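You operate a simulated robot arm through the tools that you are given. There is no shell and no other tool. Be economical: measure what you need, move in short steps, check, and stop when the job is done.

You are at the controls of a simulated two-armed robot. One attempt, no reset.

JOB
Pick up the pack marked "sample a" from the top of the mixing bench with one hand, pass it to the other hand and put it on the top of the gearbox.

The check looks at the end state, three seconds after you hand in, the way a careful person would. Anything else that was tipped, shoved, dropped, spilled or broken makes it a failure.

ROBOT AND FRAMES
Two 7-joint arms with three-finger grippers on one trunk, on a base that drives. Base frame: it is fixed to the floor where the robot stands at the start and does not move with it; the origin is under the middle of the robot, x ahead of it, y to its left, z up; the surface under the hand at the start is at about z = 0.8. Lengths are in m, angles in degrees, forces in N, time in s.
The left shoulder is at the start at [0.086, 0.126, 1.11], the right one opposite. With the tool pointing down near the work surface each hand reaches from about 0.38 to 0.86 m from the robot's upright axis, wherever it stands, measured 20 degrees to its own side. Places, roughly: top of the gearbox [-1.3, -0.1, 0.9]. Payload 2.94 kg a hand.
The TCP of each hand is the grasp point between the finger pads, 0.03 m short of the fingertips. In the tool frame z runs along the fingers and y along their closing line. The gripper opens to 0.128 m. The gripper's body begins 0.093 m behind the TCP.
Orientation is that of the tool frame in the base frame, as a unit quaternion [x, y, z, w]. With the fingers straight down and closing along the base's y, the tool's x points along the base's -x, its y along +y and its z along -z.

CONTROLS
- The arms move only by the tool step_arm. It takes "left_moves", "right_moves" or both (then of equal length, played together; a hand with none holds still); each is one flat list of numbers, 7 for each row, row after row: the turn, a rotation vector about the tool's x, y, z in degrees, then the shift along the tool's x, y, z in m, then the closure, from 0 (fully open) to 1 (shut). In form: [wx, wy, wz, tx, ty, tz, fingers, wx, wy, wz, tx, ty, tz, fingers, ...]. A call has 1 to 20 rows; each row shifts and turns the commanded pose from where the row before left it, along the tool's axes as they then stand. A row lasts 0.2 s, in which the tool goes at most 0.05 m and 8.6 degrees; a call with a longer step from one row to the next is refused whole, and so is a gripper value outside its range. Where a pose cannot be reached the arm comes as near as it can. A force on the tool above 40 N (or 10 N above the force at the start of the call, whichever is more), or a blocked arm, ends the call early, and 0.2 s more pass. The fingers move at their own pace and stop on an object; they squeeze with about 44 N. The grip force told is the motor's: it shows also when the fingers shut on nothing. Time passes only in rows, and 0.2 s behind the last, so rows that do not move let the fingers close. The reply holds the time, the measured pose of the TCP, the force on the tool along the base axes, the opening and the grip force, in the units named above and with some noise, with the torque about the TCP (base axes, N m) and any sound that the robot's microphone picked up.
- Cameras (640 x 400 px; columns grow to the right, rows downward): "scene" is now at [0.2041, -0.0145, 1.2683]; the picture's right is [-0.16, -0.99, 0.00], its down [-0.65, 0.11, -0.75] and it looks along [0.74, -0.12, -0.66] (base axes); focal length 214 px, centre (320, 200). "left" rides on the left gripper at [0.069, 0.015, -0.12] in its tool frame; the picture's right is [-0.21, 0.98, 0.00], its down [-0.82, -0.18, -0.54] and it looks along [-0.53, -0.12, 0.84] (tool axes); focal length 251 px, centre (320, 200). "right" rides on the right gripper at [0.069, -0.015, -0.12] in its tool frame; the picture's right is [0.21, 0.98, 0.00], its down [-0.82, 0.18, -0.54] and it looks along [-0.53, 0.12, 0.84] (tool axes); focal length 251 px, centre (320, 200).
- get_image(camera): a new picture of that camera. The clock stands still meanwhile.
- slide_trunk(by): slides the trunk up (or, below 0, down) by that many m; the arms and the scene camera ride with it, the base frame stays. It gives what a move gives, with no picture.
- roll_base(legs): drives the robot by 1 to 6 legs, each [ahead, left, turn to the left] in m, m and degrees, along the robot's own axes; the way and the turn of a leg run together, so that a leg with both is an arc; at most 1.5 m and 180 degrees a leg. The arms and the cameras ride along, it lands a little off, and it stops where it bumps. It gives what a move gives.
- head_to(pan, tilt): turns the head with the scene camera to pan (to the left, within 80 degrees either way) and tilt (down, from -29 to 69), counted from straight ahead of the robot. It gives what a move gives.
- locate(camera, pixels): for up to 12 pixels [column, row] of the newest picture of that camera ("zoom" is the newest enlarged one), the place [x, y, z] in the base frame of the surface seen there, good to about 0.002 m, but the place of the scene camera against the robot may be out by one fixed shift of up to 0.012 m in any direction. The clock stands still meanwhile.
- enlarge(camera, box): a new picture of the part [left, top, right, bottom] of that camera's present view, enlarged. The clock stands still meanwhile.
- sign_off(): hands the job in; it is judged then, once.

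Keep the steps short. Do not move on a guess: measure, check each grasp and each placing, and mend mistakes. In all there are 80 turns and 70 pictures (those below and enlarged ones count). Leave the grippers open and the arms clear of the work at the hand-in unless told otherwise, and finish with a single line.

The tools are called after "Emit:" by a JSON object that holds its "method" and its "body". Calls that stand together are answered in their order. step_arm: Moves the arms, as the interface text tells. Its arguments: {"type":"object","properties":{"left_moves":{"type":"array","items":{"type":"number"}},"right_moves":{"type":"array","items":{"type":"number"}}},"required":[]} The other tools are called the same way: slide_trunk (by) slides the trunk up or down; roll_base (legs) drives the base; head_to (pan, tilt) turns the head that bears the scene camera; get_image (camera) takes a picture; locate (camera, pixels) gives the place of the surface under pixels of a picture; enlarge (camera, box) takes an enlarged picture of a part of a camera's view; sign_off () hands the job in.

At the start:

```text
clock: 0.0
left_ee_pos: [0.4528, 0.1799, 1.12]
left_ee_rot: [-0.001, 1.0, 0.001, 0.0]
left_ft_force: [0.1, -0.2, -0.1]
left_ft_torque: [0.03, -0.01, 0.0]
left_finger_gap: 0.128
left_finger_force: 0.1
right_ee_pos: [0.4304, -0.2307, 1.0733]
right_ee_rot: [0.0, 1.0, 0.0, 0.0]
right_ft_force: [1.1, -0.1, -0.1]
right_ft_torque: [-0.02, -0.01, 0.0]
right_finger_gap: 0.1281
right_finger_force: 0.1
trunk travel left (down, up): [-0.325, 0.222]
robot x, y, heading: [-0.0013, 0.0007, -0.0]
head pan, tilt: [-9.3, 41.2]
```

scene: 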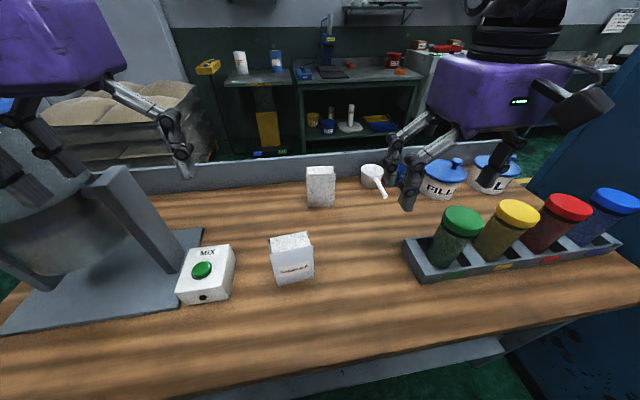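
right: 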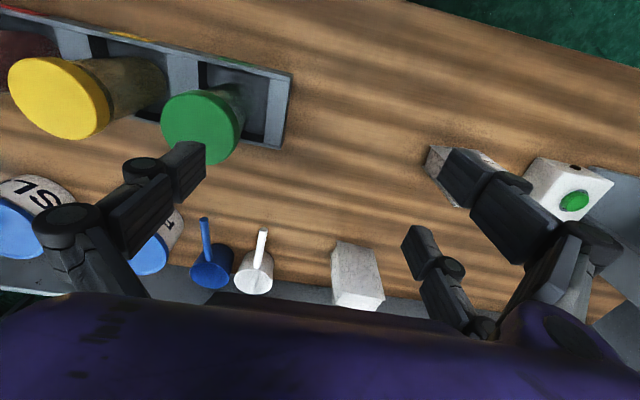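
left: 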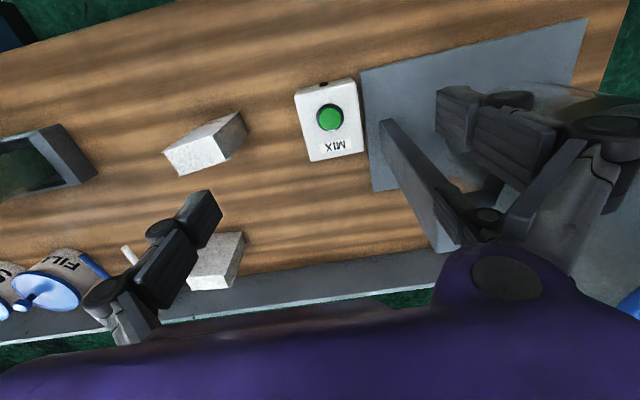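

I see two white packs: one at about (292,258), with writing, and one at (320,187). I'll enlarge both to read the labels.

Emit:
{"method": "enlarge", "body": {"camera": "scene", "box": [250, 150, 350, 300]}}

Emit:
{"method": "enlarge", "body": {"camera": "scene", "box": [260, 225, 325, 290]}}

```text
2.67 times, centred on (300, 225) of scene
```

zoom: 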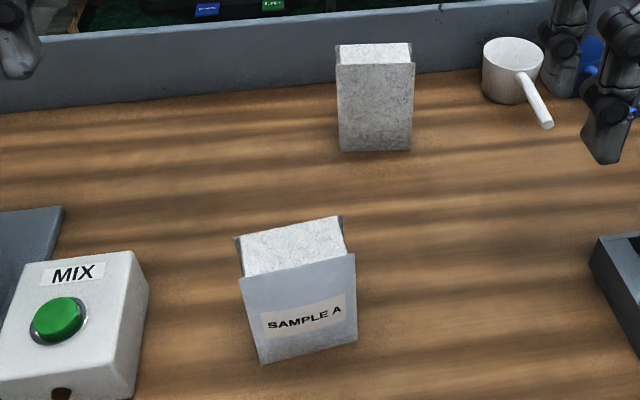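

```text
6.15 times, centred on (292, 258) of scene
```

zoom: 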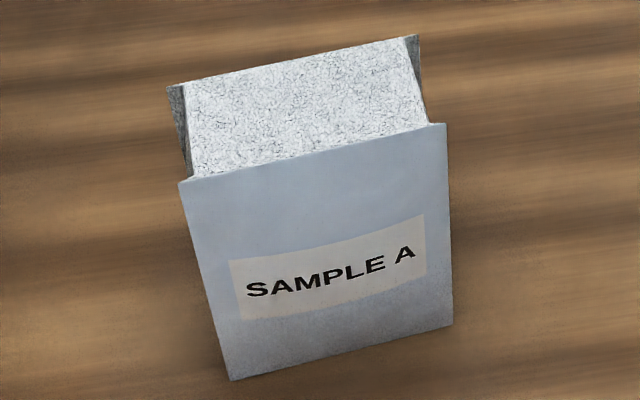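

The nearer pack is "SAMPLE A", and its top looks open or filled, so I'll keep it upright. Next I'll measure its corners in the zoom and get the bench height.

Emit:
{"method": "locate", "body": {"camera": "zoom", "pixels": [[190, 186], [440, 130], [175, 95], [414, 45], [233, 372], [448, 320], [300, 120], [215, 280], [340, 250], [120, 300], [550, 300], [320, 30]]}}

Emit:
{"method": "enlarge", "body": {"camera": "left", "box": [150, 100, 260, 190]}}

```text
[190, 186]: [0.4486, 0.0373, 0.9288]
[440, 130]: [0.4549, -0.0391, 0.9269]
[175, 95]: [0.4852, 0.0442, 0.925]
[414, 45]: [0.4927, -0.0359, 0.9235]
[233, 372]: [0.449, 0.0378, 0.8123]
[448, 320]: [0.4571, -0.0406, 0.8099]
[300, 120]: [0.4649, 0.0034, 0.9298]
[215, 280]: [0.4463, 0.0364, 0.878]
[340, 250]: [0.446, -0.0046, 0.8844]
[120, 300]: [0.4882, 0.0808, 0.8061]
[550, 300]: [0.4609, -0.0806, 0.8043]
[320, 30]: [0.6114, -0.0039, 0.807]
```

```text
4.44 times, centred on (205, 145) of left
```

zoom: 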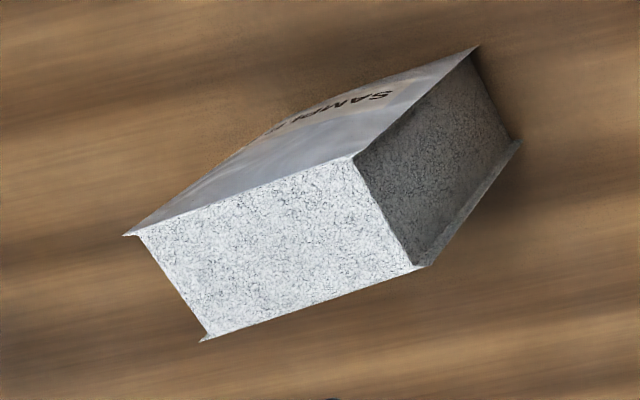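

The pack is about 0.08 wide (y), 0.04 deep (x) and 0.12 tall, turned about 5°. The bench is at z≈0.806. My plan has three parts:
- The left hand takes it from above across the wide faces, near the +y side.
- The right hand takes it over, tilted, from the -y side.
- The right hand puts it on the gearbox.

First I'll turn the left hand +85° about tool z in free air, then measure with its own camera.

Emit:
{"method": "step_arm", "body": {"left_moves": [0, 0, 8.5, 0, 0, 0, 0, 0, 0, 8.5, 0, 0, 0, 0, 0, 0, 8.5, 0, 0, 0, 0, 0, 0, 8.5, 0, 0, 0, 0, 0, 0, 8.5, 0, 0, 0, 0, 0, 0, 8.5, 0, 0, 0, 0, 0, 0, 8.5, 0, 0, 0, 0, 0, 0, 8.5, 0, 0, 0, 0, 0, 0, 8.5, 0, 0, 0, 0, 0, 0, 8.5, 0, 0, 0, 0]}}

Emit:
{"method": "get_image", "body": {"camera": "left"}}

Emit:
{"method": "get_image", "body": {"camera": "scene"}}

```text
clock: 2.2
left_ee_pos: [0.4558, 0.1797, 1.1189]
left_ee_rot: [0.676, 0.737, 0.0, 0.001]
left_ft_force: [-0.3, 0.9, 0.0]
left_ft_torque: [-0.01, 0.03, 0.02]
left_finger_gap: 0.128
left_finger_force: 0.1
right_ee_pos: [0.431, -0.23, 1.0734]
right_ee_rot: [0.0, 1.0, 0.0, 0.0]
right_ft_force: [-0.3, -0.5, 0.0]
right_ft_torque: [-0.06, 0.01, 0.03]
right_finger_gap: 0.1279
right_finger_force: 0.0
trunk travel left (down, up): [-0.325, 0.222]
robot x, y, heading: [-0.0022, -0.0018, 0.1]
head pan, tilt: [-9.3, 41.2]
```

```text
63 pictures are left
```

left: 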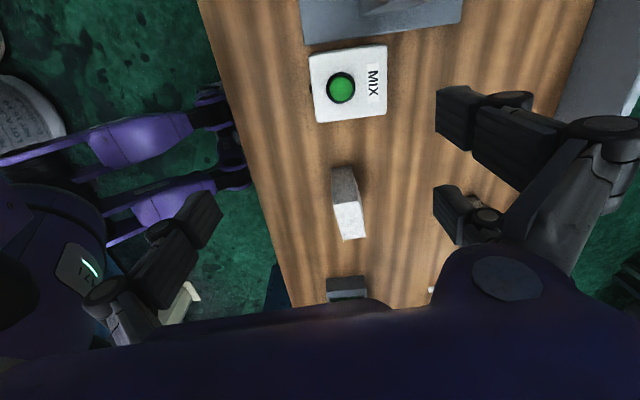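

```text
62 pictures are left
```

scene: 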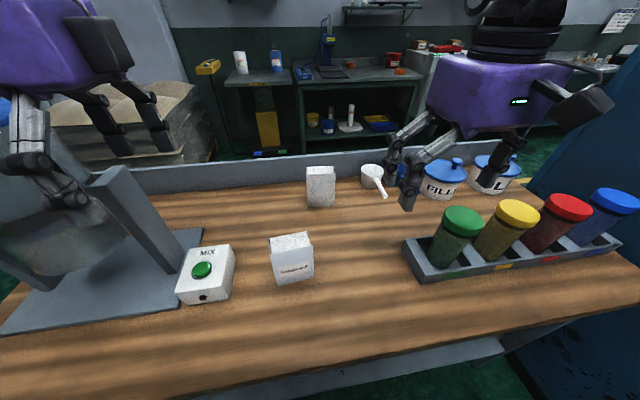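

The turn worked. Now I'll enlarge the pack in the left camera, around (348,203), and measure it with the arm's own calibration.

Emit:
{"method": "enlarge", "body": {"camera": "left", "box": [310, 160, 390, 250]}}

```text
4.44 times, centred on (350, 205) of left
```

zoom: 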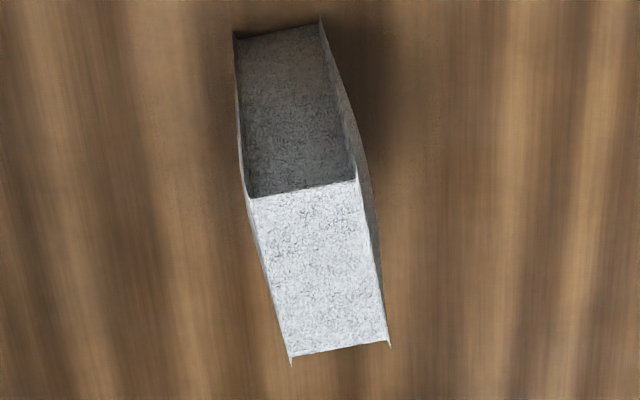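

Emit:
{"method": "locate", "body": {"camera": "zoom", "pixels": [[256, 203], [354, 185], [292, 350], [384, 338], [320, 265], [240, 45], [318, 32], [300, 110], [150, 200], [480, 200], [247, 190], [359, 184]]}}

```text
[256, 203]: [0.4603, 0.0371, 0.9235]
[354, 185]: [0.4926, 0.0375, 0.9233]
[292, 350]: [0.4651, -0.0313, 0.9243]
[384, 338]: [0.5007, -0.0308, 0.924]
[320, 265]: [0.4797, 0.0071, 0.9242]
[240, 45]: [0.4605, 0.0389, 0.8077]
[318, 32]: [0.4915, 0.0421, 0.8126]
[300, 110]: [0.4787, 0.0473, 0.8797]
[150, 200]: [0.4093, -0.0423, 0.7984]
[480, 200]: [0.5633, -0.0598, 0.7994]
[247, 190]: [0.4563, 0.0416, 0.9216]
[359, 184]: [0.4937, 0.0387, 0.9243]
```

In the hand frame the pack's centre is at about (0.4795, 0.003), its top at 0.924, the bench at 0.799 and its yaw about 5°. I'm aiming for TCP (0.478, 0.017). First I'll move over it and stop above at z≈1.0.

Emit:
{"method": "step_arm", "body": {"left_moves": [0, 0, 0, -0.0411, 0.002, 0, 0, 0, 0, 0, -0.0411, 0.002, 0, 0, 0, 0, 0, -0.0411, 0.002, 0, 0, 0, 0, 0, -0.0411, 0.002, 0, 0, 0, 0, 0, 0, 0, 0.04, 0, 0, 0, 0, 0, 0, 0.04, 0, 0, 0, 0, 0, 0, 0.035, 0, 0, 0, 0, 0, 0, 0, 0]}}

Emit:
{"method": "get_image", "body": {"camera": "left"}}

Emit:
{"method": "get_image", "body": {"camera": "scene"}}

```text
clock: 4.0
left_ee_pos: [0.4676, 0.0773, 1.0054]
left_ee_rot: [0.675, 0.738, 0.001, 0.001]
left_ft_force: [0.2, -0.5, -0.6]
left_ft_torque: [-0.01, 0.01, 0.0]
left_finger_gap: 0.1282
left_finger_force: 0.0
left hand out of reach, approached as far as the arm can: row 3, 4
right_ee_pos: [0.4294, -0.23, 1.0724]
right_ee_rot: [-0.001, 1.0, 0.0, 0.0]
right_ft_force: [0.0, -1.6, 0.0]
right_ft_torque: [0.01, -0.01, -0.01]
right_finger_gap: 0.1278
right_finger_force: 0.1
trunk travel left (down, up): [-0.325, 0.222]
robot x, y, heading: [0.0005, -0.0002, 0.1]
head pan, tilt: [-9.3, 41.2]
```

```text
60 pictures are left
```

left: 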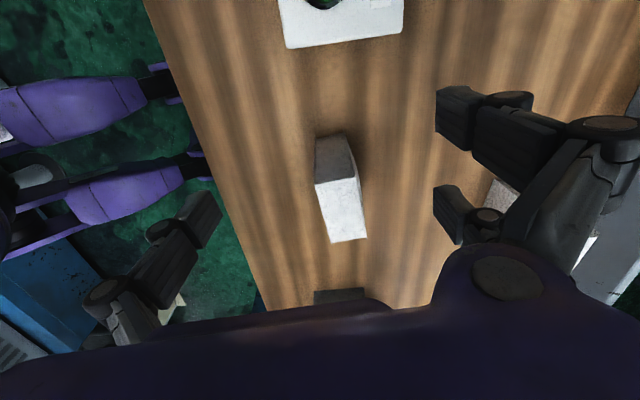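

```text
59 pictures are left
```

scene: 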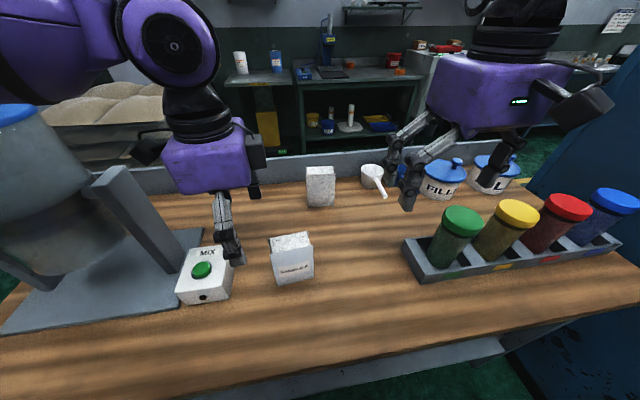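

The left hand can't cross that far: it stopped at y=0.077 instead of 0.016. Shifting the base right and back a little would put the pack on the left hand's side. Before moving I'll check clearances on the right: the bottles and the blue cabinet.

Emit:
{"method": "locate", "body": {"camera": "scene", "pixels": [[463, 222], [518, 215], [567, 208], [615, 202], [600, 130], [570, 190], [620, 245], [550, 340], [620, 300], [440, 172], [160, 80], [120, 200]]}}

Emit:
{"method": "head_to", "body": {"pan": -75, "tilt": 35}}

Emit:
{"method": "get_image", "body": {"camera": "scene"}}

```text
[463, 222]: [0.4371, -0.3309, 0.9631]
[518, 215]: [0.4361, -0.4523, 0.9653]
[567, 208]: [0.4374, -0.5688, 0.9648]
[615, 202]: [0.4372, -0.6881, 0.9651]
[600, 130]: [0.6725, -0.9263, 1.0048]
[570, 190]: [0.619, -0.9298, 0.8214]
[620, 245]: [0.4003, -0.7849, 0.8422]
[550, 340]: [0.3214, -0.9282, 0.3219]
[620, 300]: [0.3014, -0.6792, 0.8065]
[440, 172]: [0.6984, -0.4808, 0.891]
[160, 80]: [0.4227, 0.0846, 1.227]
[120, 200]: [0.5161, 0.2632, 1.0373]
```

```text
clock: 5.4
left_ee_pos: [0.4683, 0.0766, 1.0047]
left_ee_rot: [0.675, 0.738, 0.0, -0.001]
left_ft_force: [-0.5, -0.2, -1.1]
left_ft_torque: [0.0, 0.02, 0.02]
left_finger_gap: 0.1281
left_finger_force: 0.0
right_ee_pos: [0.4291, -0.2301, 1.0731]
right_ee_rot: [0.0, 1.0, 0.0, 0.001]
right_ft_force: [-0.2, -0.6, 0.1]
right_ft_torque: [-0.02, 0.02, -0.04]
right_finger_gap: 0.128
right_finger_force: 0.1
trunk travel left (down, up): [-0.325, 0.222]
robot x, y, heading: [-0.0011, -0.0012, -0.0]
head pan, tilt: [-75.0, 35.0]
```

```text
58 pictures are left
```

scene: 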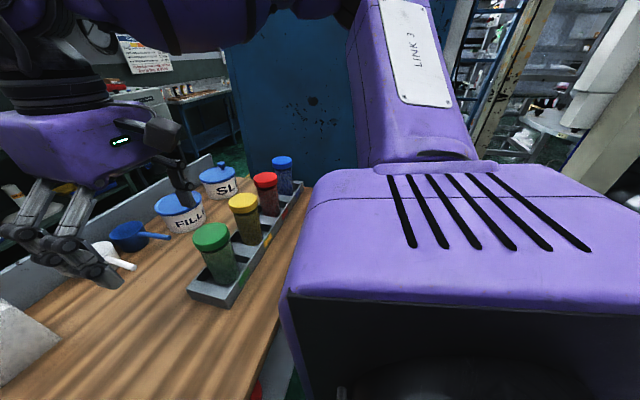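

Bottle tops are at 0.965 and the cabinet wall at y≈-0.93. I'll find out how far the right arm's upper links stick out.

Emit:
{"method": "locate", "body": {"camera": "scene", "pixels": [[410, 60], [470, 130], [360, 40], [290, 110], [400, 220], [540, 220], [150, 25], [330, 120]]}}

```text
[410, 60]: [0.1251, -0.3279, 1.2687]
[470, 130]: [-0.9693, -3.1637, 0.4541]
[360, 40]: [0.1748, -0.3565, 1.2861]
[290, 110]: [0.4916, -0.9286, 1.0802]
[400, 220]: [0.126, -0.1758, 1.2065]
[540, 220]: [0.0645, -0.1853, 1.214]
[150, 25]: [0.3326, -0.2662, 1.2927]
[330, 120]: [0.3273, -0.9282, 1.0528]
```

The right elbow reaches only y≈-0.4, so there is plenty of room. I'll raise the trunk 0.08 for clearance, then shift the base 0.06 back and 0.12 to the right.

Emit:
{"method": "slide_trunk", "body": {"by": 0.08}}

Emit:
{"method": "roll_base", "body": {"legs": [[-0.06, -0.12, 0]]}}

Emit:
{"method": "head_to", "body": {"pan": 0, "tilt": 41}}

Emit:
{"method": "get_image", "body": {"camera": "scene"}}

```text
clock: 6.5
left_ee_pos: [0.4673, 0.0784, 1.0864]
left_ee_rot: [0.675, 0.738, 0.001, 0.004]
left_ft_force: [0.2, -0.5, -0.2]
left_ft_torque: [0.0, 0.02, 0.0]
left_finger_gap: 0.1281
left_finger_force: 0.1
right_ee_pos: [0.4303, -0.2296, 1.1533]
right_ee_rot: [0.0, 1.0, 0.001, 0.0]
right_ft_force: [0.1, 0.7, 0.7]
right_ft_torque: [0.02, -0.02, -0.01]
right_finger_gap: 0.1281
right_finger_force: 0.0
trunk travel left (down, up): [-0.405, 0.142]
robot x, y, heading: [0.0048, -0.0032, -0.0]
head pan, tilt: [-75.0, 35.0]
```

```text
clock: 8.2
left_ee_pos: [0.4081, -0.0392, 1.087]
left_ee_rot: [0.675, 0.738, 0.001, 0.003]
left_ft_force: [-0.2, -0.6, -0.1]
left_ft_torque: [-0.01, -0.01, -0.02]
left_finger_gap: 0.1278
left_finger_force: 0.0
right_ee_pos: [0.3708, -0.348, 1.1539]
right_ee_rot: [-0.001, 1.0, 0.0, 0.0]
right_ft_force: [-0.1, -0.6, 0.3]
right_ft_torque: [0.02, 0.03, 0.03]
right_finger_gap: 0.1279
right_finger_force: 0.0
trunk travel left (down, up): [-0.405, 0.142]
robot x, y, heading: [-0.06, -0.1187, 0.1]
head pan, tilt: [-75.0, 35.0]
```

```text
clock: 9.7
left_ee_pos: [0.4077, -0.0407, 1.0873]
left_ee_rot: [0.675, 0.738, 0.002, 0.004]
left_ft_force: [-0.3, 0.3, -0.7]
left_ft_torque: [-0.02, 0.02, 0.01]
left_finger_gap: 0.1278
left_finger_force: 0.0
right_ee_pos: [0.3722, -0.3487, 1.1534]
right_ee_rot: [-0.001, 1.0, 0.001, 0.0]
right_ft_force: [1.2, 0.7, -0.2]
right_ft_torque: [-0.03, 0.01, 0.03]
right_finger_gap: 0.1278
right_finger_force: 0.0
trunk travel left (down, up): [-0.405, 0.142]
robot x, y, heading: [-0.0591, -0.1163, 0.0]
head pan, tilt: [0.0, 41.0]
```

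```text
57 pictures are left
```

scene: 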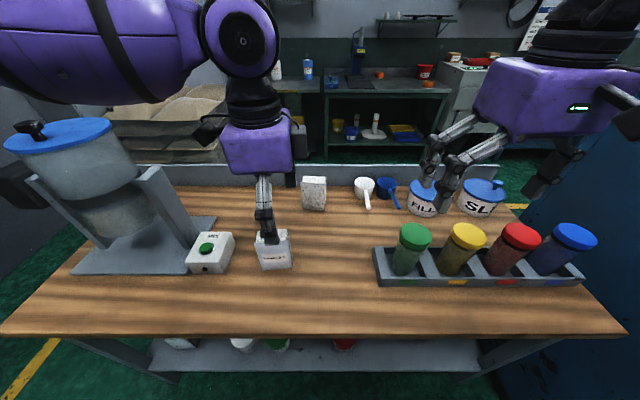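

The base is now at (-0.06, -0.118). I'll move the left hand to (0.478, 0.017) at z≈1.0.

Emit:
{"method": "step_arm", "body": {"left_moves": [0, 0, 0, 0.0169, 0.0249, 0, 0, 0, 0, 0, 0.0169, 0.0249, 0, 0, 0, 0, 0, 0.0169, 0.0249, 0, 0, 0, 0, 0, 0, 0, 0.029, 0, 0, 0, 0, 0, 0, 0.029, 0, 0, 0, 0, 0, 0, 0.029, 0, 0, 0, 0, 0, 0, 0, 0]}}

Emit:
{"method": "enlarge", "body": {"camera": "left", "box": [240, 130, 440, 280]}}

```text
clock: 11.3
left_ee_pos: [0.4782, 0.0168, 1.0002]
left_ee_rot: [0.674, 0.738, 0.002, 0.005]
left_ft_force: [0.2, -0.5, 1.0]
left_ft_torque: [0.01, -0.01, 0.01]
left_finger_gap: 0.128
left_finger_force: 0.0
right_ee_pos: [0.3712, -0.3492, 1.1534]
right_ee_rot: [-0.002, 1.0, 0.0, 0.0]
right_ft_force: [0.4, 0.3, 0.6]
right_ft_torque: [0.03, -0.02, 0.01]
right_finger_gap: 0.1279
right_finger_force: 0.0
trunk travel left (down, up): [-0.405, 0.142]
robot x, y, heading: [-0.0608, -0.1158, 0.1]
head pan, tilt: [0.0, 41.0]
```

```text
2.67 times, centred on (340, 205) of left
```

zoom: 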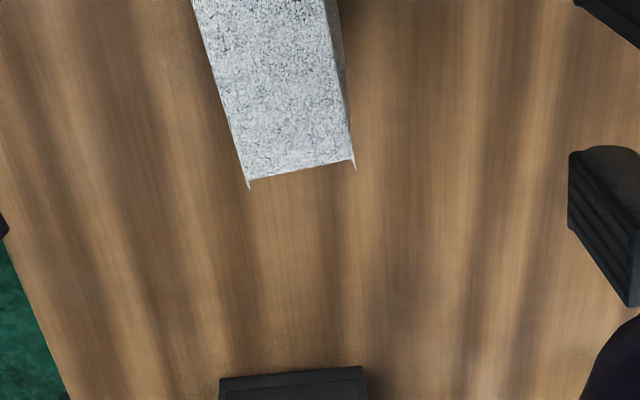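

I can see the pack's far end at (250,180)-(353,162) in the zoom. I'll re-measure it before going down.

Emit:
{"method": "locate", "body": {"camera": "zoom", "pixels": [[252, 175], [350, 158], [206, 20], [325, 20], [270, 80], [290, 290]]}}

Emit:
{"method": "get_image", "body": {"camera": "left"}}

```text
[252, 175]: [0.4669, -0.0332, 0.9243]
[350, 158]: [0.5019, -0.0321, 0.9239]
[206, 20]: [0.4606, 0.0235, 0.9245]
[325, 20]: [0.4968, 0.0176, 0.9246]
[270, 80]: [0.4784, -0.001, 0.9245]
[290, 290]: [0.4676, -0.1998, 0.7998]
```

```text
55 pictures are left
```

left: 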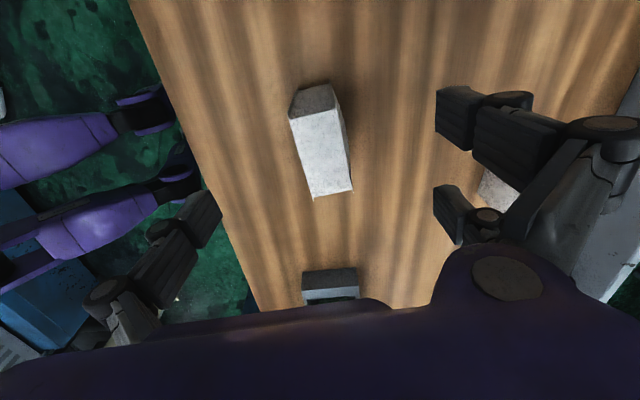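

The mid-depth at y=0.017 is x=0.479, matching the hand. I'll go down 0.096 to z=0.904 with the fingers open.

Emit:
{"method": "step_arm", "body": {"left_moves": [0, 0, 0, 0, 0, 0.024, 0, 0, 0, 0, 0, 0, 0.024, 0, 0, 0, 0, 0, 0, 0.024, 0, 0, 0, 0, 0, 0, 0.024, 0, 0, 0, 0, 0, 0, 0, 0]}}

Emit:
{"method": "enlarge", "body": {"camera": "scene", "box": [200, 180, 340, 290]}}

```text
clock: 12.5
left_ee_pos: [0.484, 0.03, 0.9237]
left_ee_rot: [0.674, 0.738, 0.001, 0.005]
left_ft_force: [-0.4, -1.0, -0.1]
left_ft_torque: [-0.01, -0.02, 0.01]
left_finger_gap: 0.1281
left_finger_force: 0.0
left hand out of reach, approached as far as the arm can: row 2, 3, 4
right_ee_pos: [0.3718, -0.3486, 1.1537]
right_ee_rot: [-0.001, 1.0, 0.0, 0.0]
right_ft_force: [-0.2, 0.3, -0.5]
right_ft_torque: [-0.01, 0.01, -0.02]
right_finger_gap: 0.1282
right_finger_force: 0.0
trunk travel left (down, up): [-0.405, 0.142]
robot x, y, heading: [-0.0611, -0.1192, 0.2]
head pan, tilt: [0.0, 41.0]
```

```text
3.64 times, centred on (270, 235) of scene
```

zoom: 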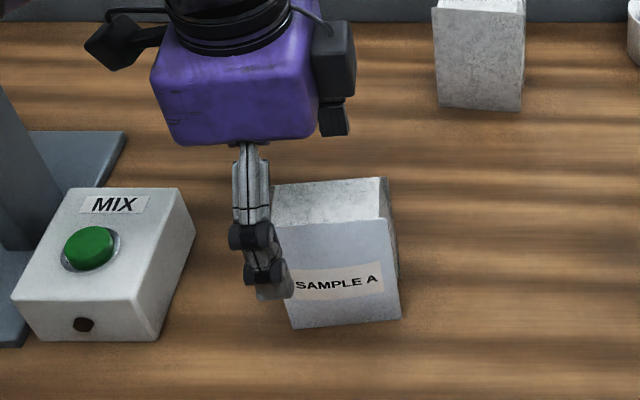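

The arm ran out of reach going down. I'll lift back to the good pose at z≈1.0 and lower with the trunk instead.

Emit:
{"method": "step_arm", "body": {"left_moves": [0, 0, 0, 0, 0, -0.038, 0, 0, 0, 0, 0, 0, -0.038, 0, 0, 0, 0, -0.0125, -0.007, 0, 0, 0, 0, 0, 0, 0, 0, 0]}}

```text
clock: 13.5
left_ee_pos: [0.4759, 0.0175, 1.0008]
left_ee_rot: [0.674, 0.738, 0.001, 0.004]
left_ft_force: [0.2, -0.2, -0.3]
left_ft_torque: [0.0, -0.01, 0.03]
left_finger_gap: 0.1279
left_finger_force: 0.1
right_ee_pos: [0.3711, -0.3489, 1.1532]
right_ee_rot: [-0.001, 1.0, -0.001, 0.0]
right_ft_force: [-0.3, 0.6, -0.6]
right_ft_torque: [-0.01, -0.03, -0.03]
right_finger_gap: 0.1282
right_finger_force: 0.1
trunk travel left (down, up): [-0.405, 0.142]
robot x, y, heading: [-0.0601, -0.1163, 0.1]
head pan, tilt: [0.0, 41.0]
```

The hand is at (0.476, 0.0175, 1.001). I'll slide the trunk down 0.097 so that it arrives at z≈0.904.

Emit:
{"method": "slide_trunk", "body": {"by": -0.097}}

Emit:
{"method": "get_image", "body": {"camera": "left"}}

Emit:
{"method": "enlarge", "body": {"camera": "scene", "box": [200, 150, 360, 290]}}

```text
clock: 14.8
left_ee_pos: [0.4763, 0.0177, 0.9044]
left_ee_rot: [0.674, 0.739, 0.002, 0.004]
left_ft_force: [0.6, 0.9, 0.8]
left_ft_torque: [0.02, -0.01, 0.03]
left_finger_gap: 0.1279
left_finger_force: 0.0
right_ee_pos: [0.3709, -0.3494, 1.0565]
right_ee_rot: [0.0, 1.0, 0.0, 0.001]
right_ft_force: [-0.9, 0.1, 0.4]
right_ft_torque: [0.01, -0.01, 0.01]
right_finger_gap: 0.1283
right_finger_force: 0.0
trunk travel left (down, up): [-0.308, 0.239]
robot x, y, heading: [-0.0585, -0.1187, 0.1]
head pan, tilt: [0.0, 41.0]
```

```text
53 pictures are left
```

left: 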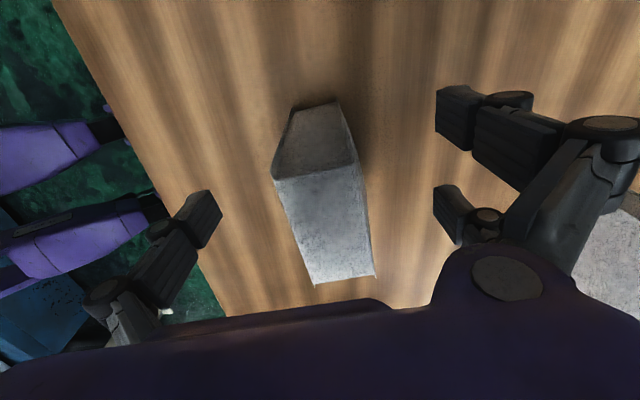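

```text
2.86 times, centred on (280, 220) of scene
```

zoom: 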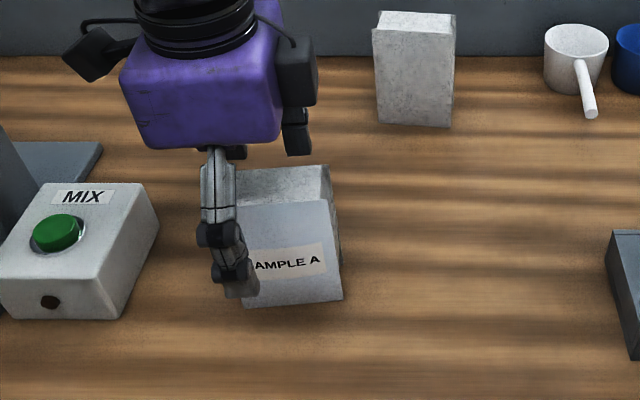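

The pack lies between the fingers. I'll centre with +0.003 along tool y, then close.

Emit:
{"method": "step_arm", "body": {"left_moves": [0, 0, 0, 0, 0.003, 0, 0, 0, 0, 0, 0, 0, 0, 0.5, 0, 0, 0, 0, 0, 0, 1, 0, 0, 0, 0, 0, 0, 1, 0, 0, 0, 0, 0, 0, 1, 0, 0, 0, 0, 0, 0, 1]}}

Emit:
{"method": "enlarge", "body": {"camera": "scene", "box": [200, 150, 360, 290]}}

```text
clock: 16.2
left_ee_pos: [0.4796, 0.0174, 0.9049]
left_ee_rot: [0.674, 0.739, 0.002, 0.004]
left_ft_force: [0.9, 0.6, 0.6]
left_ft_torque: [0.08, 0.04, 0.03]
left_finger_gap: 0.0492
left_finger_force: 44.3
right_ee_pos: [0.3716, -0.3488, 1.0564]
right_ee_rot: [-0.001, 1.0, 0.0, 0.0]
right_ft_force: [-0.6, -0.1, 0.5]
right_ft_torque: [-0.01, 0.0, 0.01]
right_finger_gap: 0.1282
right_finger_force: 0.1
trunk travel left (down, up): [-0.308, 0.239]
robot x, y, heading: [-0.062, -0.1194, 0.3]
head pan, tilt: [0.0, 41.0]
```

```text
2.86 times, centred on (280, 220) of scene
```

zoom: 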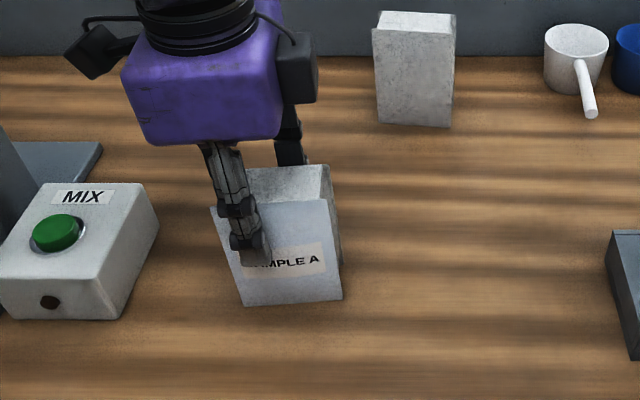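

The grip is firm: gap 0.049, 44 N. I'll lift straight up with the trunk by 0.15.

Emit:
{"method": "slide_trunk", "body": {"by": 0.15}}

Emit:
{"method": "get_image", "body": {"camera": "scene"}}

```text
clock: 18.0
left_ee_pos: [0.4808, 0.0198, 1.0758]
left_ee_rot: [0.673, 0.74, 0.015, 0.02]
left_ft_force: [-1.0, 1.1, -3.9]
left_ft_torque: [0.04, 0.01, 0.03]
left_finger_gap: 0.0495
left_finger_force: 44.3
right_ee_pos: [0.3719, -0.3483, 1.2056]
right_ee_rot: [-0.002, 1.0, 0.0, -0.001]
right_ft_force: [-0.2, -0.3, 0.2]
right_ft_torque: [0.0, 0.0, 0.03]
right_finger_gap: 0.1278
right_finger_force: 0.1
trunk travel left (down, up): [-0.458, 0.089]
robot x, y, heading: [-0.0562, -0.1168, -0.2]
head pan, tilt: [0.0, 41.0]
```

```text
50 pictures are left
```

scene: 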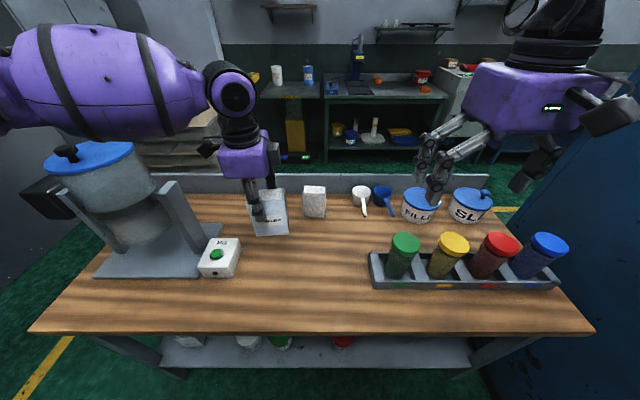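

The pack is held and clear of the bench. I'll back the robot 0.3 m off the bench for handover room.

Emit:
{"method": "roll_base", "body": {"legs": [[-0.3, 0, 0]]}}

Emit:
{"method": "get_image", "body": {"camera": "scene"}}

```text
clock: 20.0
left_ee_pos: [0.1851, 0.0194, 1.077]
left_ee_rot: [0.672, 0.74, 0.016, 0.02]
left_ft_force: [0.3, -1.6, -3.4]
left_ft_torque: [0.09, 0.02, 0.04]
left_finger_gap: 0.0493
left_finger_force: 44.0
right_ee_pos: [0.077, -0.3496, 1.2064]
right_ee_rot: [-0.001, 1.0, 0.001, 0.001]
right_ft_force: [0.3, 0.6, 0.2]
right_ft_torque: [0.0, 0.01, -0.01]
right_finger_gap: 0.1279
right_finger_force: 0.0
trunk travel left (down, up): [-0.458, 0.089]
robot x, y, heading: [-0.3567, -0.1177, 0.2]
head pan, tilt: [0.0, 41.0]
```

```text
49 pictures are left
```

scene: 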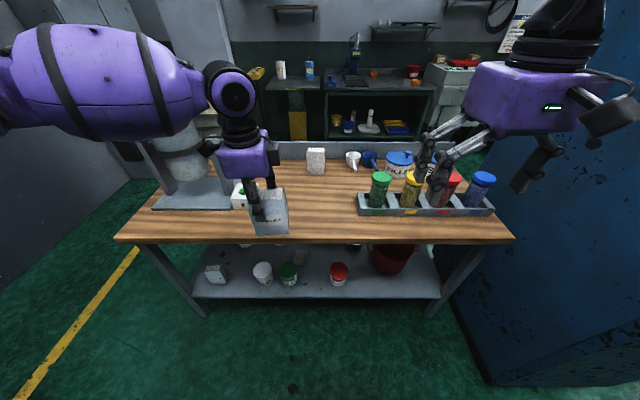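

Before turning, I'll look to both sides for obstacles to the swing.

Emit:
{"method": "head_to", "body": {"pan": 78, "tilt": 30}}

Emit:
{"method": "get_image", "body": {"camera": "scene"}}

Emit:
{"method": "head_to", "body": {"pan": -78, "tilt": 30}}

Emit:
{"method": "get_image", "body": {"camera": "scene"}}

```text
clock: 21.5
left_ee_pos: [0.1844, 0.0183, 1.0763]
left_ee_rot: [0.673, 0.739, 0.016, 0.02]
left_ft_force: [0.9, 0.0, -2.5]
left_ft_torque: [0.04, 0.06, -0.01]
left_finger_gap: 0.0494
left_finger_force: 44.2
right_ee_pos: [0.0763, -0.3498, 1.206]
right_ee_rot: [-0.001, 1.0, 0.0, 0.001]
right_ft_force: [0.1, 0.7, 0.7]
right_ft_torque: [0.04, 0.01, 0.02]
right_finger_gap: 0.128
right_finger_force: 0.1
trunk travel left (down, up): [-0.458, 0.089]
robot x, y, heading: [-0.3548, -0.1184, 0.1]
head pan, tilt: [78.0, 30.0]
```

```text
48 pictures are left
```

scene: 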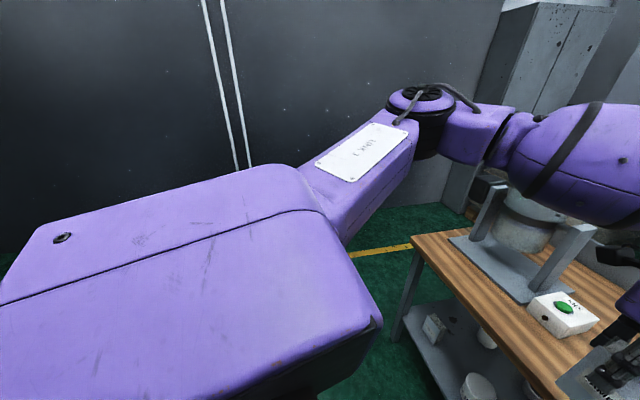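

```text
clock: 23.9
left_ee_pos: [0.1866, 0.0195, 1.0765]
left_ee_rot: [0.672, 0.74, 0.016, 0.02]
left_ft_force: [0.3, -0.2, -3.1]
left_ft_torque: [0.05, 0.02, 0.0]
left_finger_gap: 0.0495
left_finger_force: 44.0
right_ee_pos: [0.0757, -0.3481, 1.2051]
right_ee_rot: [-0.001, 1.0, 0.0, 0.0]
right_ft_force: [-0.7, -0.7, 0.1]
right_ft_torque: [0.01, -0.02, 0.03]
right_finger_gap: 0.1278
right_finger_force: 0.0
trunk travel left (down, up): [-0.458, 0.089]
robot x, y, heading: [-0.3538, -0.1243, 0.1]
head pan, tilt: [-78.0, 30.0]
```

```text
47 pictures are left
```

scene: 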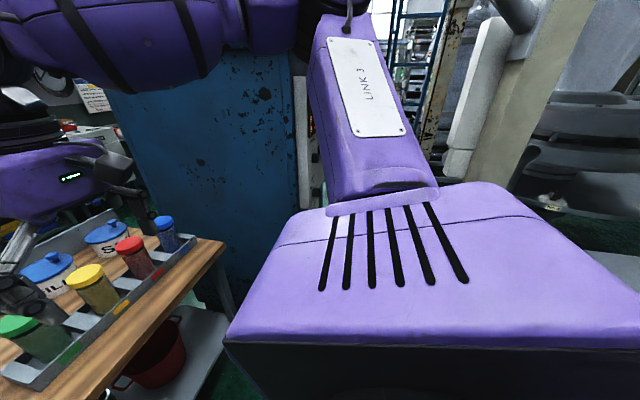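

There is machinery on the right-rear. I'll measure distances there.

Emit:
{"method": "locate", "body": {"camera": "scene", "pixels": [[250, 120], [300, 130], [310, 60], [420, 60], [470, 100], [520, 130], [580, 110], [620, 170], [550, 180], [500, 20], [600, 240], [390, 110]]}}

Emit:
{"method": "head_to", "body": {"pan": 78, "tilt": 20}}

Emit:
{"method": "get_image", "body": {"camera": "scene"}}

Emit:
{"method": "locate", "body": {"camera": "scene", "pixels": [[50, 150], [200, 100], [350, 100], [480, 200], [540, 60], [420, 120], [400, 180], [600, 150], [560, 180], [380, 290]]}}

```text
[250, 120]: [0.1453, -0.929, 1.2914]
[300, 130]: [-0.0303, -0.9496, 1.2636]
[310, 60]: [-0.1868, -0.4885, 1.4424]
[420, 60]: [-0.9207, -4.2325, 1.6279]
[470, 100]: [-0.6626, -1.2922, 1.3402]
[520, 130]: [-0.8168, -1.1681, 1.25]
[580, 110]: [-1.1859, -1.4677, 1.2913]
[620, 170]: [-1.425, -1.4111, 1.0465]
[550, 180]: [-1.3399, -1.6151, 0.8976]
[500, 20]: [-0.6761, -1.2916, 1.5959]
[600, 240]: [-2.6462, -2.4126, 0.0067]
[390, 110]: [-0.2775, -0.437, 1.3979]
```

```text
clock: 26.3
left_ee_pos: [0.1842, 0.0193, 1.0762]
left_ee_rot: [0.672, 0.74, 0.016, 0.02]
left_ft_force: [0.5, 1.1, -2.9]
left_ft_torque: [0.04, 0.03, 0.01]
left_finger_gap: 0.0492
left_finger_force: 44.3
right_ee_pos: [0.076, -0.3486, 1.2059]
right_ee_rot: [-0.002, 1.0, 0.001, 0.0]
right_ft_force: [0.0, -0.2, 0.4]
right_ft_torque: [0.0, 0.02, 0.01]
right_finger_gap: 0.1279
right_finger_force: 0.0
trunk travel left (down, up): [-0.458, 0.089]
robot x, y, heading: [-0.3557, -0.1185, 0.2]
head pan, tilt: [78.0, 20.0]
```

```text
46 pictures are left
```

scene: 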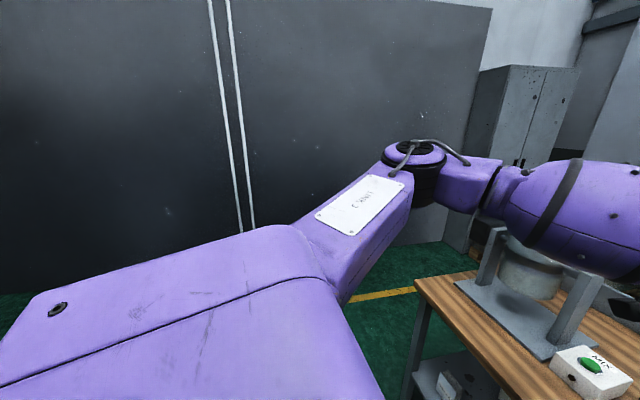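

```text
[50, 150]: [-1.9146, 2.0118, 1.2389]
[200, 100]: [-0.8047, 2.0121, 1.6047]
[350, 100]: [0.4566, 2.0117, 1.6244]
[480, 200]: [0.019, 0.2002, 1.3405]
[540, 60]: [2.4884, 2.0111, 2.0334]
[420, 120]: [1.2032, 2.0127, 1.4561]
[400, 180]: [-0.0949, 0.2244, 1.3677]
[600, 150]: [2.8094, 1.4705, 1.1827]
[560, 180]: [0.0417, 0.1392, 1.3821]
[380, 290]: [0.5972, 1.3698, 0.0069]
```

The left side is open (wall at y=2.0), and the mixer is 0.9 m from the robot's axis. I'll turn 90° left and then look at the gearbox.

Emit:
{"method": "roll_base", "body": {"legs": [[0, 0, 90]]}}

Emit:
{"method": "head_to", "body": {"pan": 70, "tilt": 25}}

Emit:
{"method": "get_image", "body": {"camera": "scene"}}

```text
clock: 30.6
left_ee_pos: [-0.4921, 0.4209, 1.0765]
left_ee_rot: [-0.044, 0.999, 0.026, 0.004]
left_ft_force: [0.2, 0.0, 0.4]
left_ft_torque: [-0.02, 0.02, -0.02]
left_finger_gap: 0.0
left_finger_force: 3.1
right_ee_pos: [-0.1242, 0.3109, 1.2065]
right_ee_rot: [-0.706, 0.708, 0.0, 0.001]
right_ft_force: [-0.5, -0.4, 0.5]
right_ft_torque: [-0.01, 0.01, 0.01]
right_finger_gap: 0.1282
right_finger_force: 0.0
trunk travel left (down, up): [-0.458, 0.089]
robot x, y, heading: [-0.3552, -0.1245, 89.7]
head pan, tilt: [78.0, 20.0]
```

```text
clock: 31.2
left_ee_pos: [-0.4915, 0.4217, 1.0761]
left_ee_rot: [-0.045, 0.999, 0.026, 0.003]
left_ft_force: [-0.3, -0.1, 0.1]
left_ft_torque: [0.02, 0.02, 0.01]
left_finger_gap: 0.0
left_finger_force: 3.4
right_ee_pos: [-0.1249, 0.31, 1.2048]
right_ee_rot: [-0.706, 0.708, 0.0, 0.0]
right_ft_force: [0.1, 0.3, -0.1]
right_ft_torque: [0.01, -0.02, 0.04]
right_finger_gap: 0.1279
right_finger_force: 0.2
trunk travel left (down, up): [-0.458, 0.089]
robot x, y, heading: [-0.3574, -0.1193, 89.9]
head pan, tilt: [70.0, 25.0]
```

```text
45 pictures are left
```

scene: 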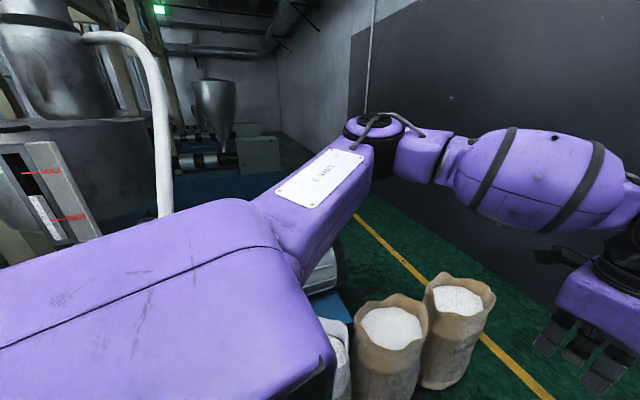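

The left gap is now 0, so the pack slipped out during the turn. I need to find it, so I'll look around the floor.

Emit:
{"method": "head_to", "body": {"pan": 0, "tilt": 50}}

Emit:
{"method": "get_image", "body": {"camera": "scene"}}

Emit:
{"method": "head_to", "body": {"pan": -70, "tilt": 35}}

Emit:
{"method": "get_image", "body": {"camera": "scene"}}

```text
clock: 32.6
left_ee_pos: [-0.4915, 0.4213, 1.0759]
left_ee_rot: [-0.044, 0.999, 0.026, 0.003]
left_ft_force: [0.4, -0.1, -0.7]
left_ft_torque: [0.02, 0.02, 0.02]
left_finger_gap: 0.0
left_finger_force: 3.0
right_ee_pos: [-0.1246, 0.3098, 1.2057]
right_ee_rot: [-0.705, 0.709, 0.001, 0.0]
right_ft_force: [0.1, 0.2, -0.1]
right_ft_torque: [0.01, -0.01, 0.04]
right_finger_gap: 0.1282
right_finger_force: 0.1
trunk travel left (down, up): [-0.458, 0.089]
robot x, y, heading: [-0.3549, -0.12, 89.8]
head pan, tilt: [0.0, 50.0]
```

```text
44 pictures are left
```

scene: 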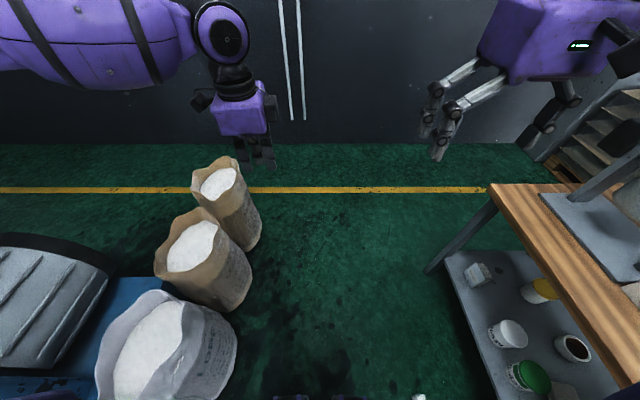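

```text
clock: 34.1
left_ee_pos: [-0.491, 0.4213, 1.0761]
left_ee_rot: [-0.045, 0.999, 0.026, 0.003]
left_ft_force: [0.0, 0.1, 0.1]
left_ft_torque: [-0.03, -0.03, -0.04]
left_finger_gap: 0.0
left_finger_force: 3.2
right_ee_pos: [-0.1252, 0.312, 1.206]
right_ee_rot: [-0.706, 0.709, 0.0, 0.0]
right_ft_force: [-0.3, -0.6, -0.2]
right_ft_torque: [-0.02, -0.02, -0.03]
right_finger_gap: 0.1279
right_finger_force: 0.1
trunk travel left (down, up): [-0.458, 0.089]
robot x, y, heading: [-0.3562, -0.1184, 90.0]
head pan, tilt: [-70.0, 35.0]
```

```text
43 pictures are left
```

scene: 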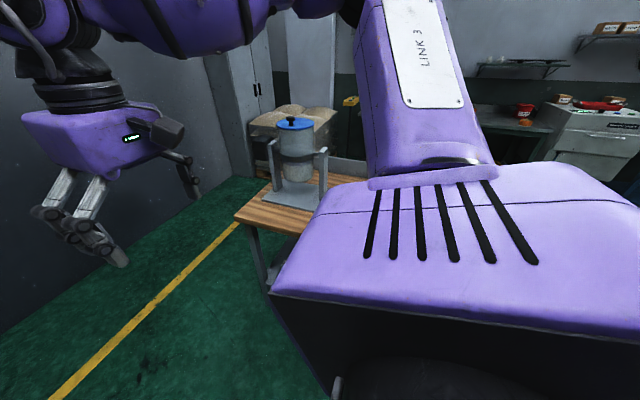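

In the straight-ahead view there is a white spot at (418,397), on the floor near the robot. I'll tilt further down.

Emit:
{"method": "head_to", "body": {"pan": -15, "tilt": 69}}

Emit:
{"method": "get_image", "body": {"camera": "scene"}}

```text
clock: 35.3
left_ee_pos: [-0.4921, 0.4226, 1.0768]
left_ee_rot: [-0.045, 0.999, 0.026, 0.003]
left_ft_force: [0.4, 0.8, 0.8]
left_ft_torque: [-0.01, 0.01, -0.02]
left_finger_gap: 0.0001
left_finger_force: 3.0
right_ee_pos: [-0.1239, 0.3109, 1.2067]
right_ee_rot: [-0.706, 0.708, -0.001, 0.0]
right_ft_force: [0.1, -0.7, 0.3]
right_ft_torque: [0.0, 0.02, 0.01]
right_finger_gap: 0.1278
right_finger_force: 0.1
trunk travel left (down, up): [-0.458, 0.089]
robot x, y, heading: [-0.3553, -0.1198, 89.8]
head pan, tilt: [-15.0, 68.8]
```

```text
42 pictures are left
```

scene: 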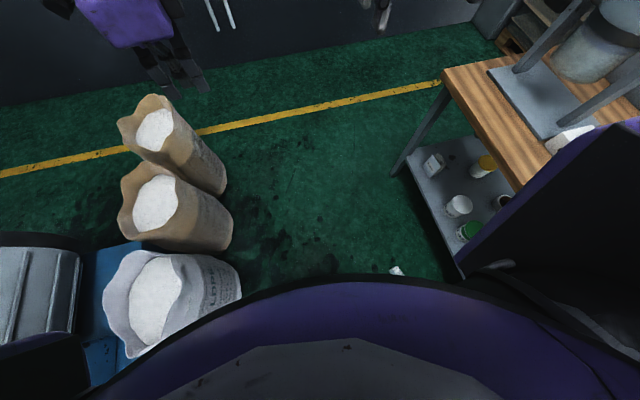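

Emit:
{"method": "enlarge", "body": {"camera": "scene", "box": [360, 230, 440, 290]}}

Emit:
{"method": "locate", "body": {"camera": "scene", "pixels": [[393, 268], [398, 273], [404, 276], [300, 240], [160, 200], [180, 130], [150, 290], [40, 280], [100, 260], [434, 165]]}}

```text
6.67 times, centred on (400, 260) of scene
```

zoom: 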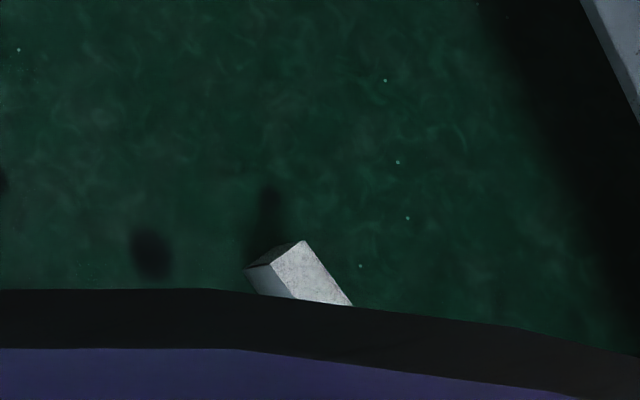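

```text
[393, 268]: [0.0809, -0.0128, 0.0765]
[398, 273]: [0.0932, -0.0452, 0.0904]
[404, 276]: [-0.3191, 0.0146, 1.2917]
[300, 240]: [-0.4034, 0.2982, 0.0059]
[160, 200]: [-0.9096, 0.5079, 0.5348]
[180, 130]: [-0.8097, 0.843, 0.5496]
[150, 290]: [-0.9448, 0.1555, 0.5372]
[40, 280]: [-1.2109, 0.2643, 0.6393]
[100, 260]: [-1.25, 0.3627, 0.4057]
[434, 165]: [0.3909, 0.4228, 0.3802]
```

The pack lies on the floor at about (0.09, -0.03), on its side and apparently intact, so it can be recovered. I'll move the base away first so it can't touch the pack, then turn partly back to face it, with the left hand opened.

Emit:
{"method": "step_arm", "body": {"left_moves": [0, 0, 0, 0, 0, 0, 0, 0, 0, 0, 0, 0, 0, 0, 0, 0, 0, 0, 0, 0, 0, 0, 0, 0, 0, 0, 0, 0]}}

Emit:
{"method": "roll_base", "body": {"legs": [[-0.2, 0.1, 0], [0, 0, -60]]}}

Emit:
{"method": "head_to", "body": {"pan": 0, "tilt": 60}}

Emit:
{"method": "get_image", "body": {"camera": "scene"}}

```text
clock: 36.3
left_ee_pos: [-0.4918, 0.42, 1.0768]
left_ee_rot: [-0.045, 0.999, 0.026, 0.003]
left_ft_force: [-0.6, 0.3, 0.7]
left_ft_torque: [0.01, 0.01, -0.01]
left_finger_gap: 0.122
left_finger_force: 0.1
right_ee_pos: [-0.1245, 0.3101, 1.2062]
right_ee_rot: [-0.705, 0.709, 0.0, 0.0]
right_ft_force: [-0.4, -0.6, 0.4]
right_ft_torque: [0.01, 0.02, -0.01]
right_finger_gap: 0.128
right_finger_force: 0.0
trunk travel left (down, up): [-0.458, 0.089]
robot x, y, heading: [-0.3571, -0.1218, 89.8]
head pan, tilt: [-15.0, 68.8]
```

```text
clock: 40.7
left_ee_pos: [-0.0535, 0.0661, 1.0763]
left_ee_rot: [0.463, 0.886, 0.021, 0.016]
left_ft_force: [0.8, -0.4, 0.2]
left_ft_torque: [0.02, -0.01, 0.0]
left_finger_gap: 0.1278
left_finger_force: 0.1
right_ee_pos: [0.0318, -0.3075, 1.2057]
right_ee_rot: [-0.254, 0.967, 0.0, -0.001]
right_ft_force: [-0.5, -0.2, 1.0]
right_ft_torque: [0.02, -0.03, -0.01]
right_finger_gap: 0.1278
right_finger_force: 0.1
trunk travel left (down, up): [-0.458, 0.089]
robot x, y, heading: [-0.4565, -0.3175, 29.3]
head pan, tilt: [-15.0, 68.8]
```

```text
clock: 41.4
left_ee_pos: [-0.0529, 0.0654, 1.0764]
left_ee_rot: [0.463, 0.886, 0.021, 0.015]
left_ft_force: [0.2, -0.6, -0.3]
left_ft_torque: [-0.04, 0.03, -0.02]
left_finger_gap: 0.1279
left_finger_force: 0.0
right_ee_pos: [0.0319, -0.3086, 1.2062]
right_ee_rot: [-0.254, 0.967, 0.0, 0.0]
right_ft_force: [1.2, 0.7, -0.8]
right_ft_torque: [0.0, 0.0, -0.01]
right_finger_gap: 0.1279
right_finger_force: 0.0
trunk travel left (down, up): [-0.458, 0.089]
robot x, y, heading: [-0.4563, -0.3204, 29.5]
head pan, tilt: [0.0, 60.0]
```

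```text
40 pictures are left
```

scene: 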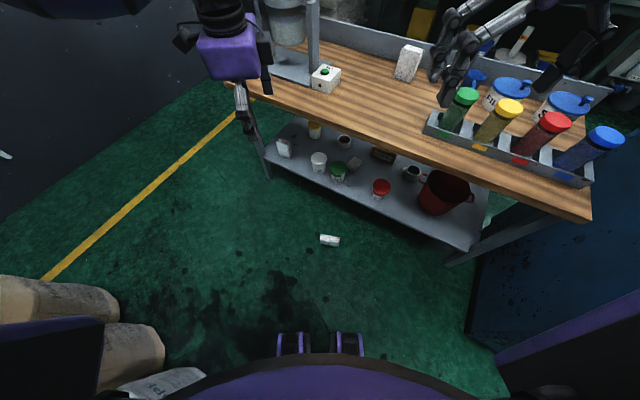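

The pack is visible at (330,240). I'll enlarge it and measure.

Emit:
{"method": "enlarge", "body": {"camera": "scene", "box": [300, 220, 360, 260]}}

Emit:
{"method": "locate", "body": {"camera": "zoom", "pixels": [[215, 150], [425, 165], [240, 215], [415, 240], [320, 160], [330, 230], [500, 300], [560, 150]]}}

Emit:
{"method": "locate", "body": {"camera": "scene", "pixels": [[292, 340], [348, 340], [440, 255], [260, 160], [590, 220], [240, 100], [480, 330]]}}

```text
10.00 times, centred on (330, 240) of scene
```

zoom: 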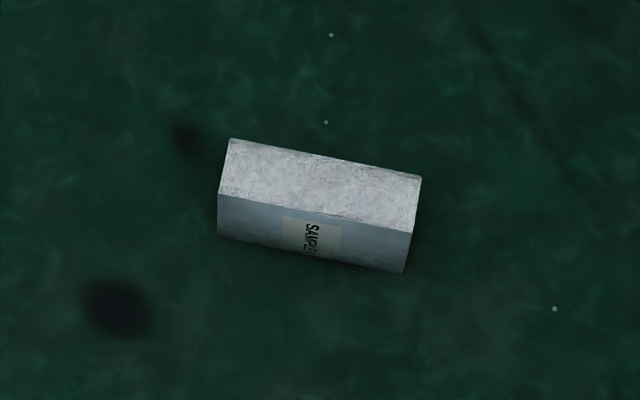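

```text
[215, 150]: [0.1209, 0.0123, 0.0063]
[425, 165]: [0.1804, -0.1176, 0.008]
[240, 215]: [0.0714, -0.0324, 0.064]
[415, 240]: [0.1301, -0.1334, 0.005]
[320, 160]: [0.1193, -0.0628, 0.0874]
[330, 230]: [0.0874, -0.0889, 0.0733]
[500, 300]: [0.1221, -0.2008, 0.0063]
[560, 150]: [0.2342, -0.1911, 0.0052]
```

```text
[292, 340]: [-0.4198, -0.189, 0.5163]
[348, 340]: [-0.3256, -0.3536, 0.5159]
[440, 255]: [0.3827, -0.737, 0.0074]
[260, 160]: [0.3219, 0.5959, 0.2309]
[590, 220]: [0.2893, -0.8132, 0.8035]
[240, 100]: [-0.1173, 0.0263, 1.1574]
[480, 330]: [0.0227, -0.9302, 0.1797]
```

The pack is lying on a narrow face: 0.08 high, its 0.12 length horizontal, the label on the face toward me. By the text, its top end points to the picture's right. I'll measure the corners of its upper face and see what is around it.

Emit:
{"method": "locate", "body": {"camera": "zoom", "pixels": [[237, 147], [415, 182], [408, 222], [226, 190], [320, 185], [225, 228], [400, 262]]}}

```text
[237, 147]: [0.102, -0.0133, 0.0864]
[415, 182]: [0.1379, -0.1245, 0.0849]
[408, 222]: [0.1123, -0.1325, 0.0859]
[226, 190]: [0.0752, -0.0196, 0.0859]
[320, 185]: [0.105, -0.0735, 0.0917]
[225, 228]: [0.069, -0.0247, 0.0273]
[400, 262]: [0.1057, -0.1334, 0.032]
```

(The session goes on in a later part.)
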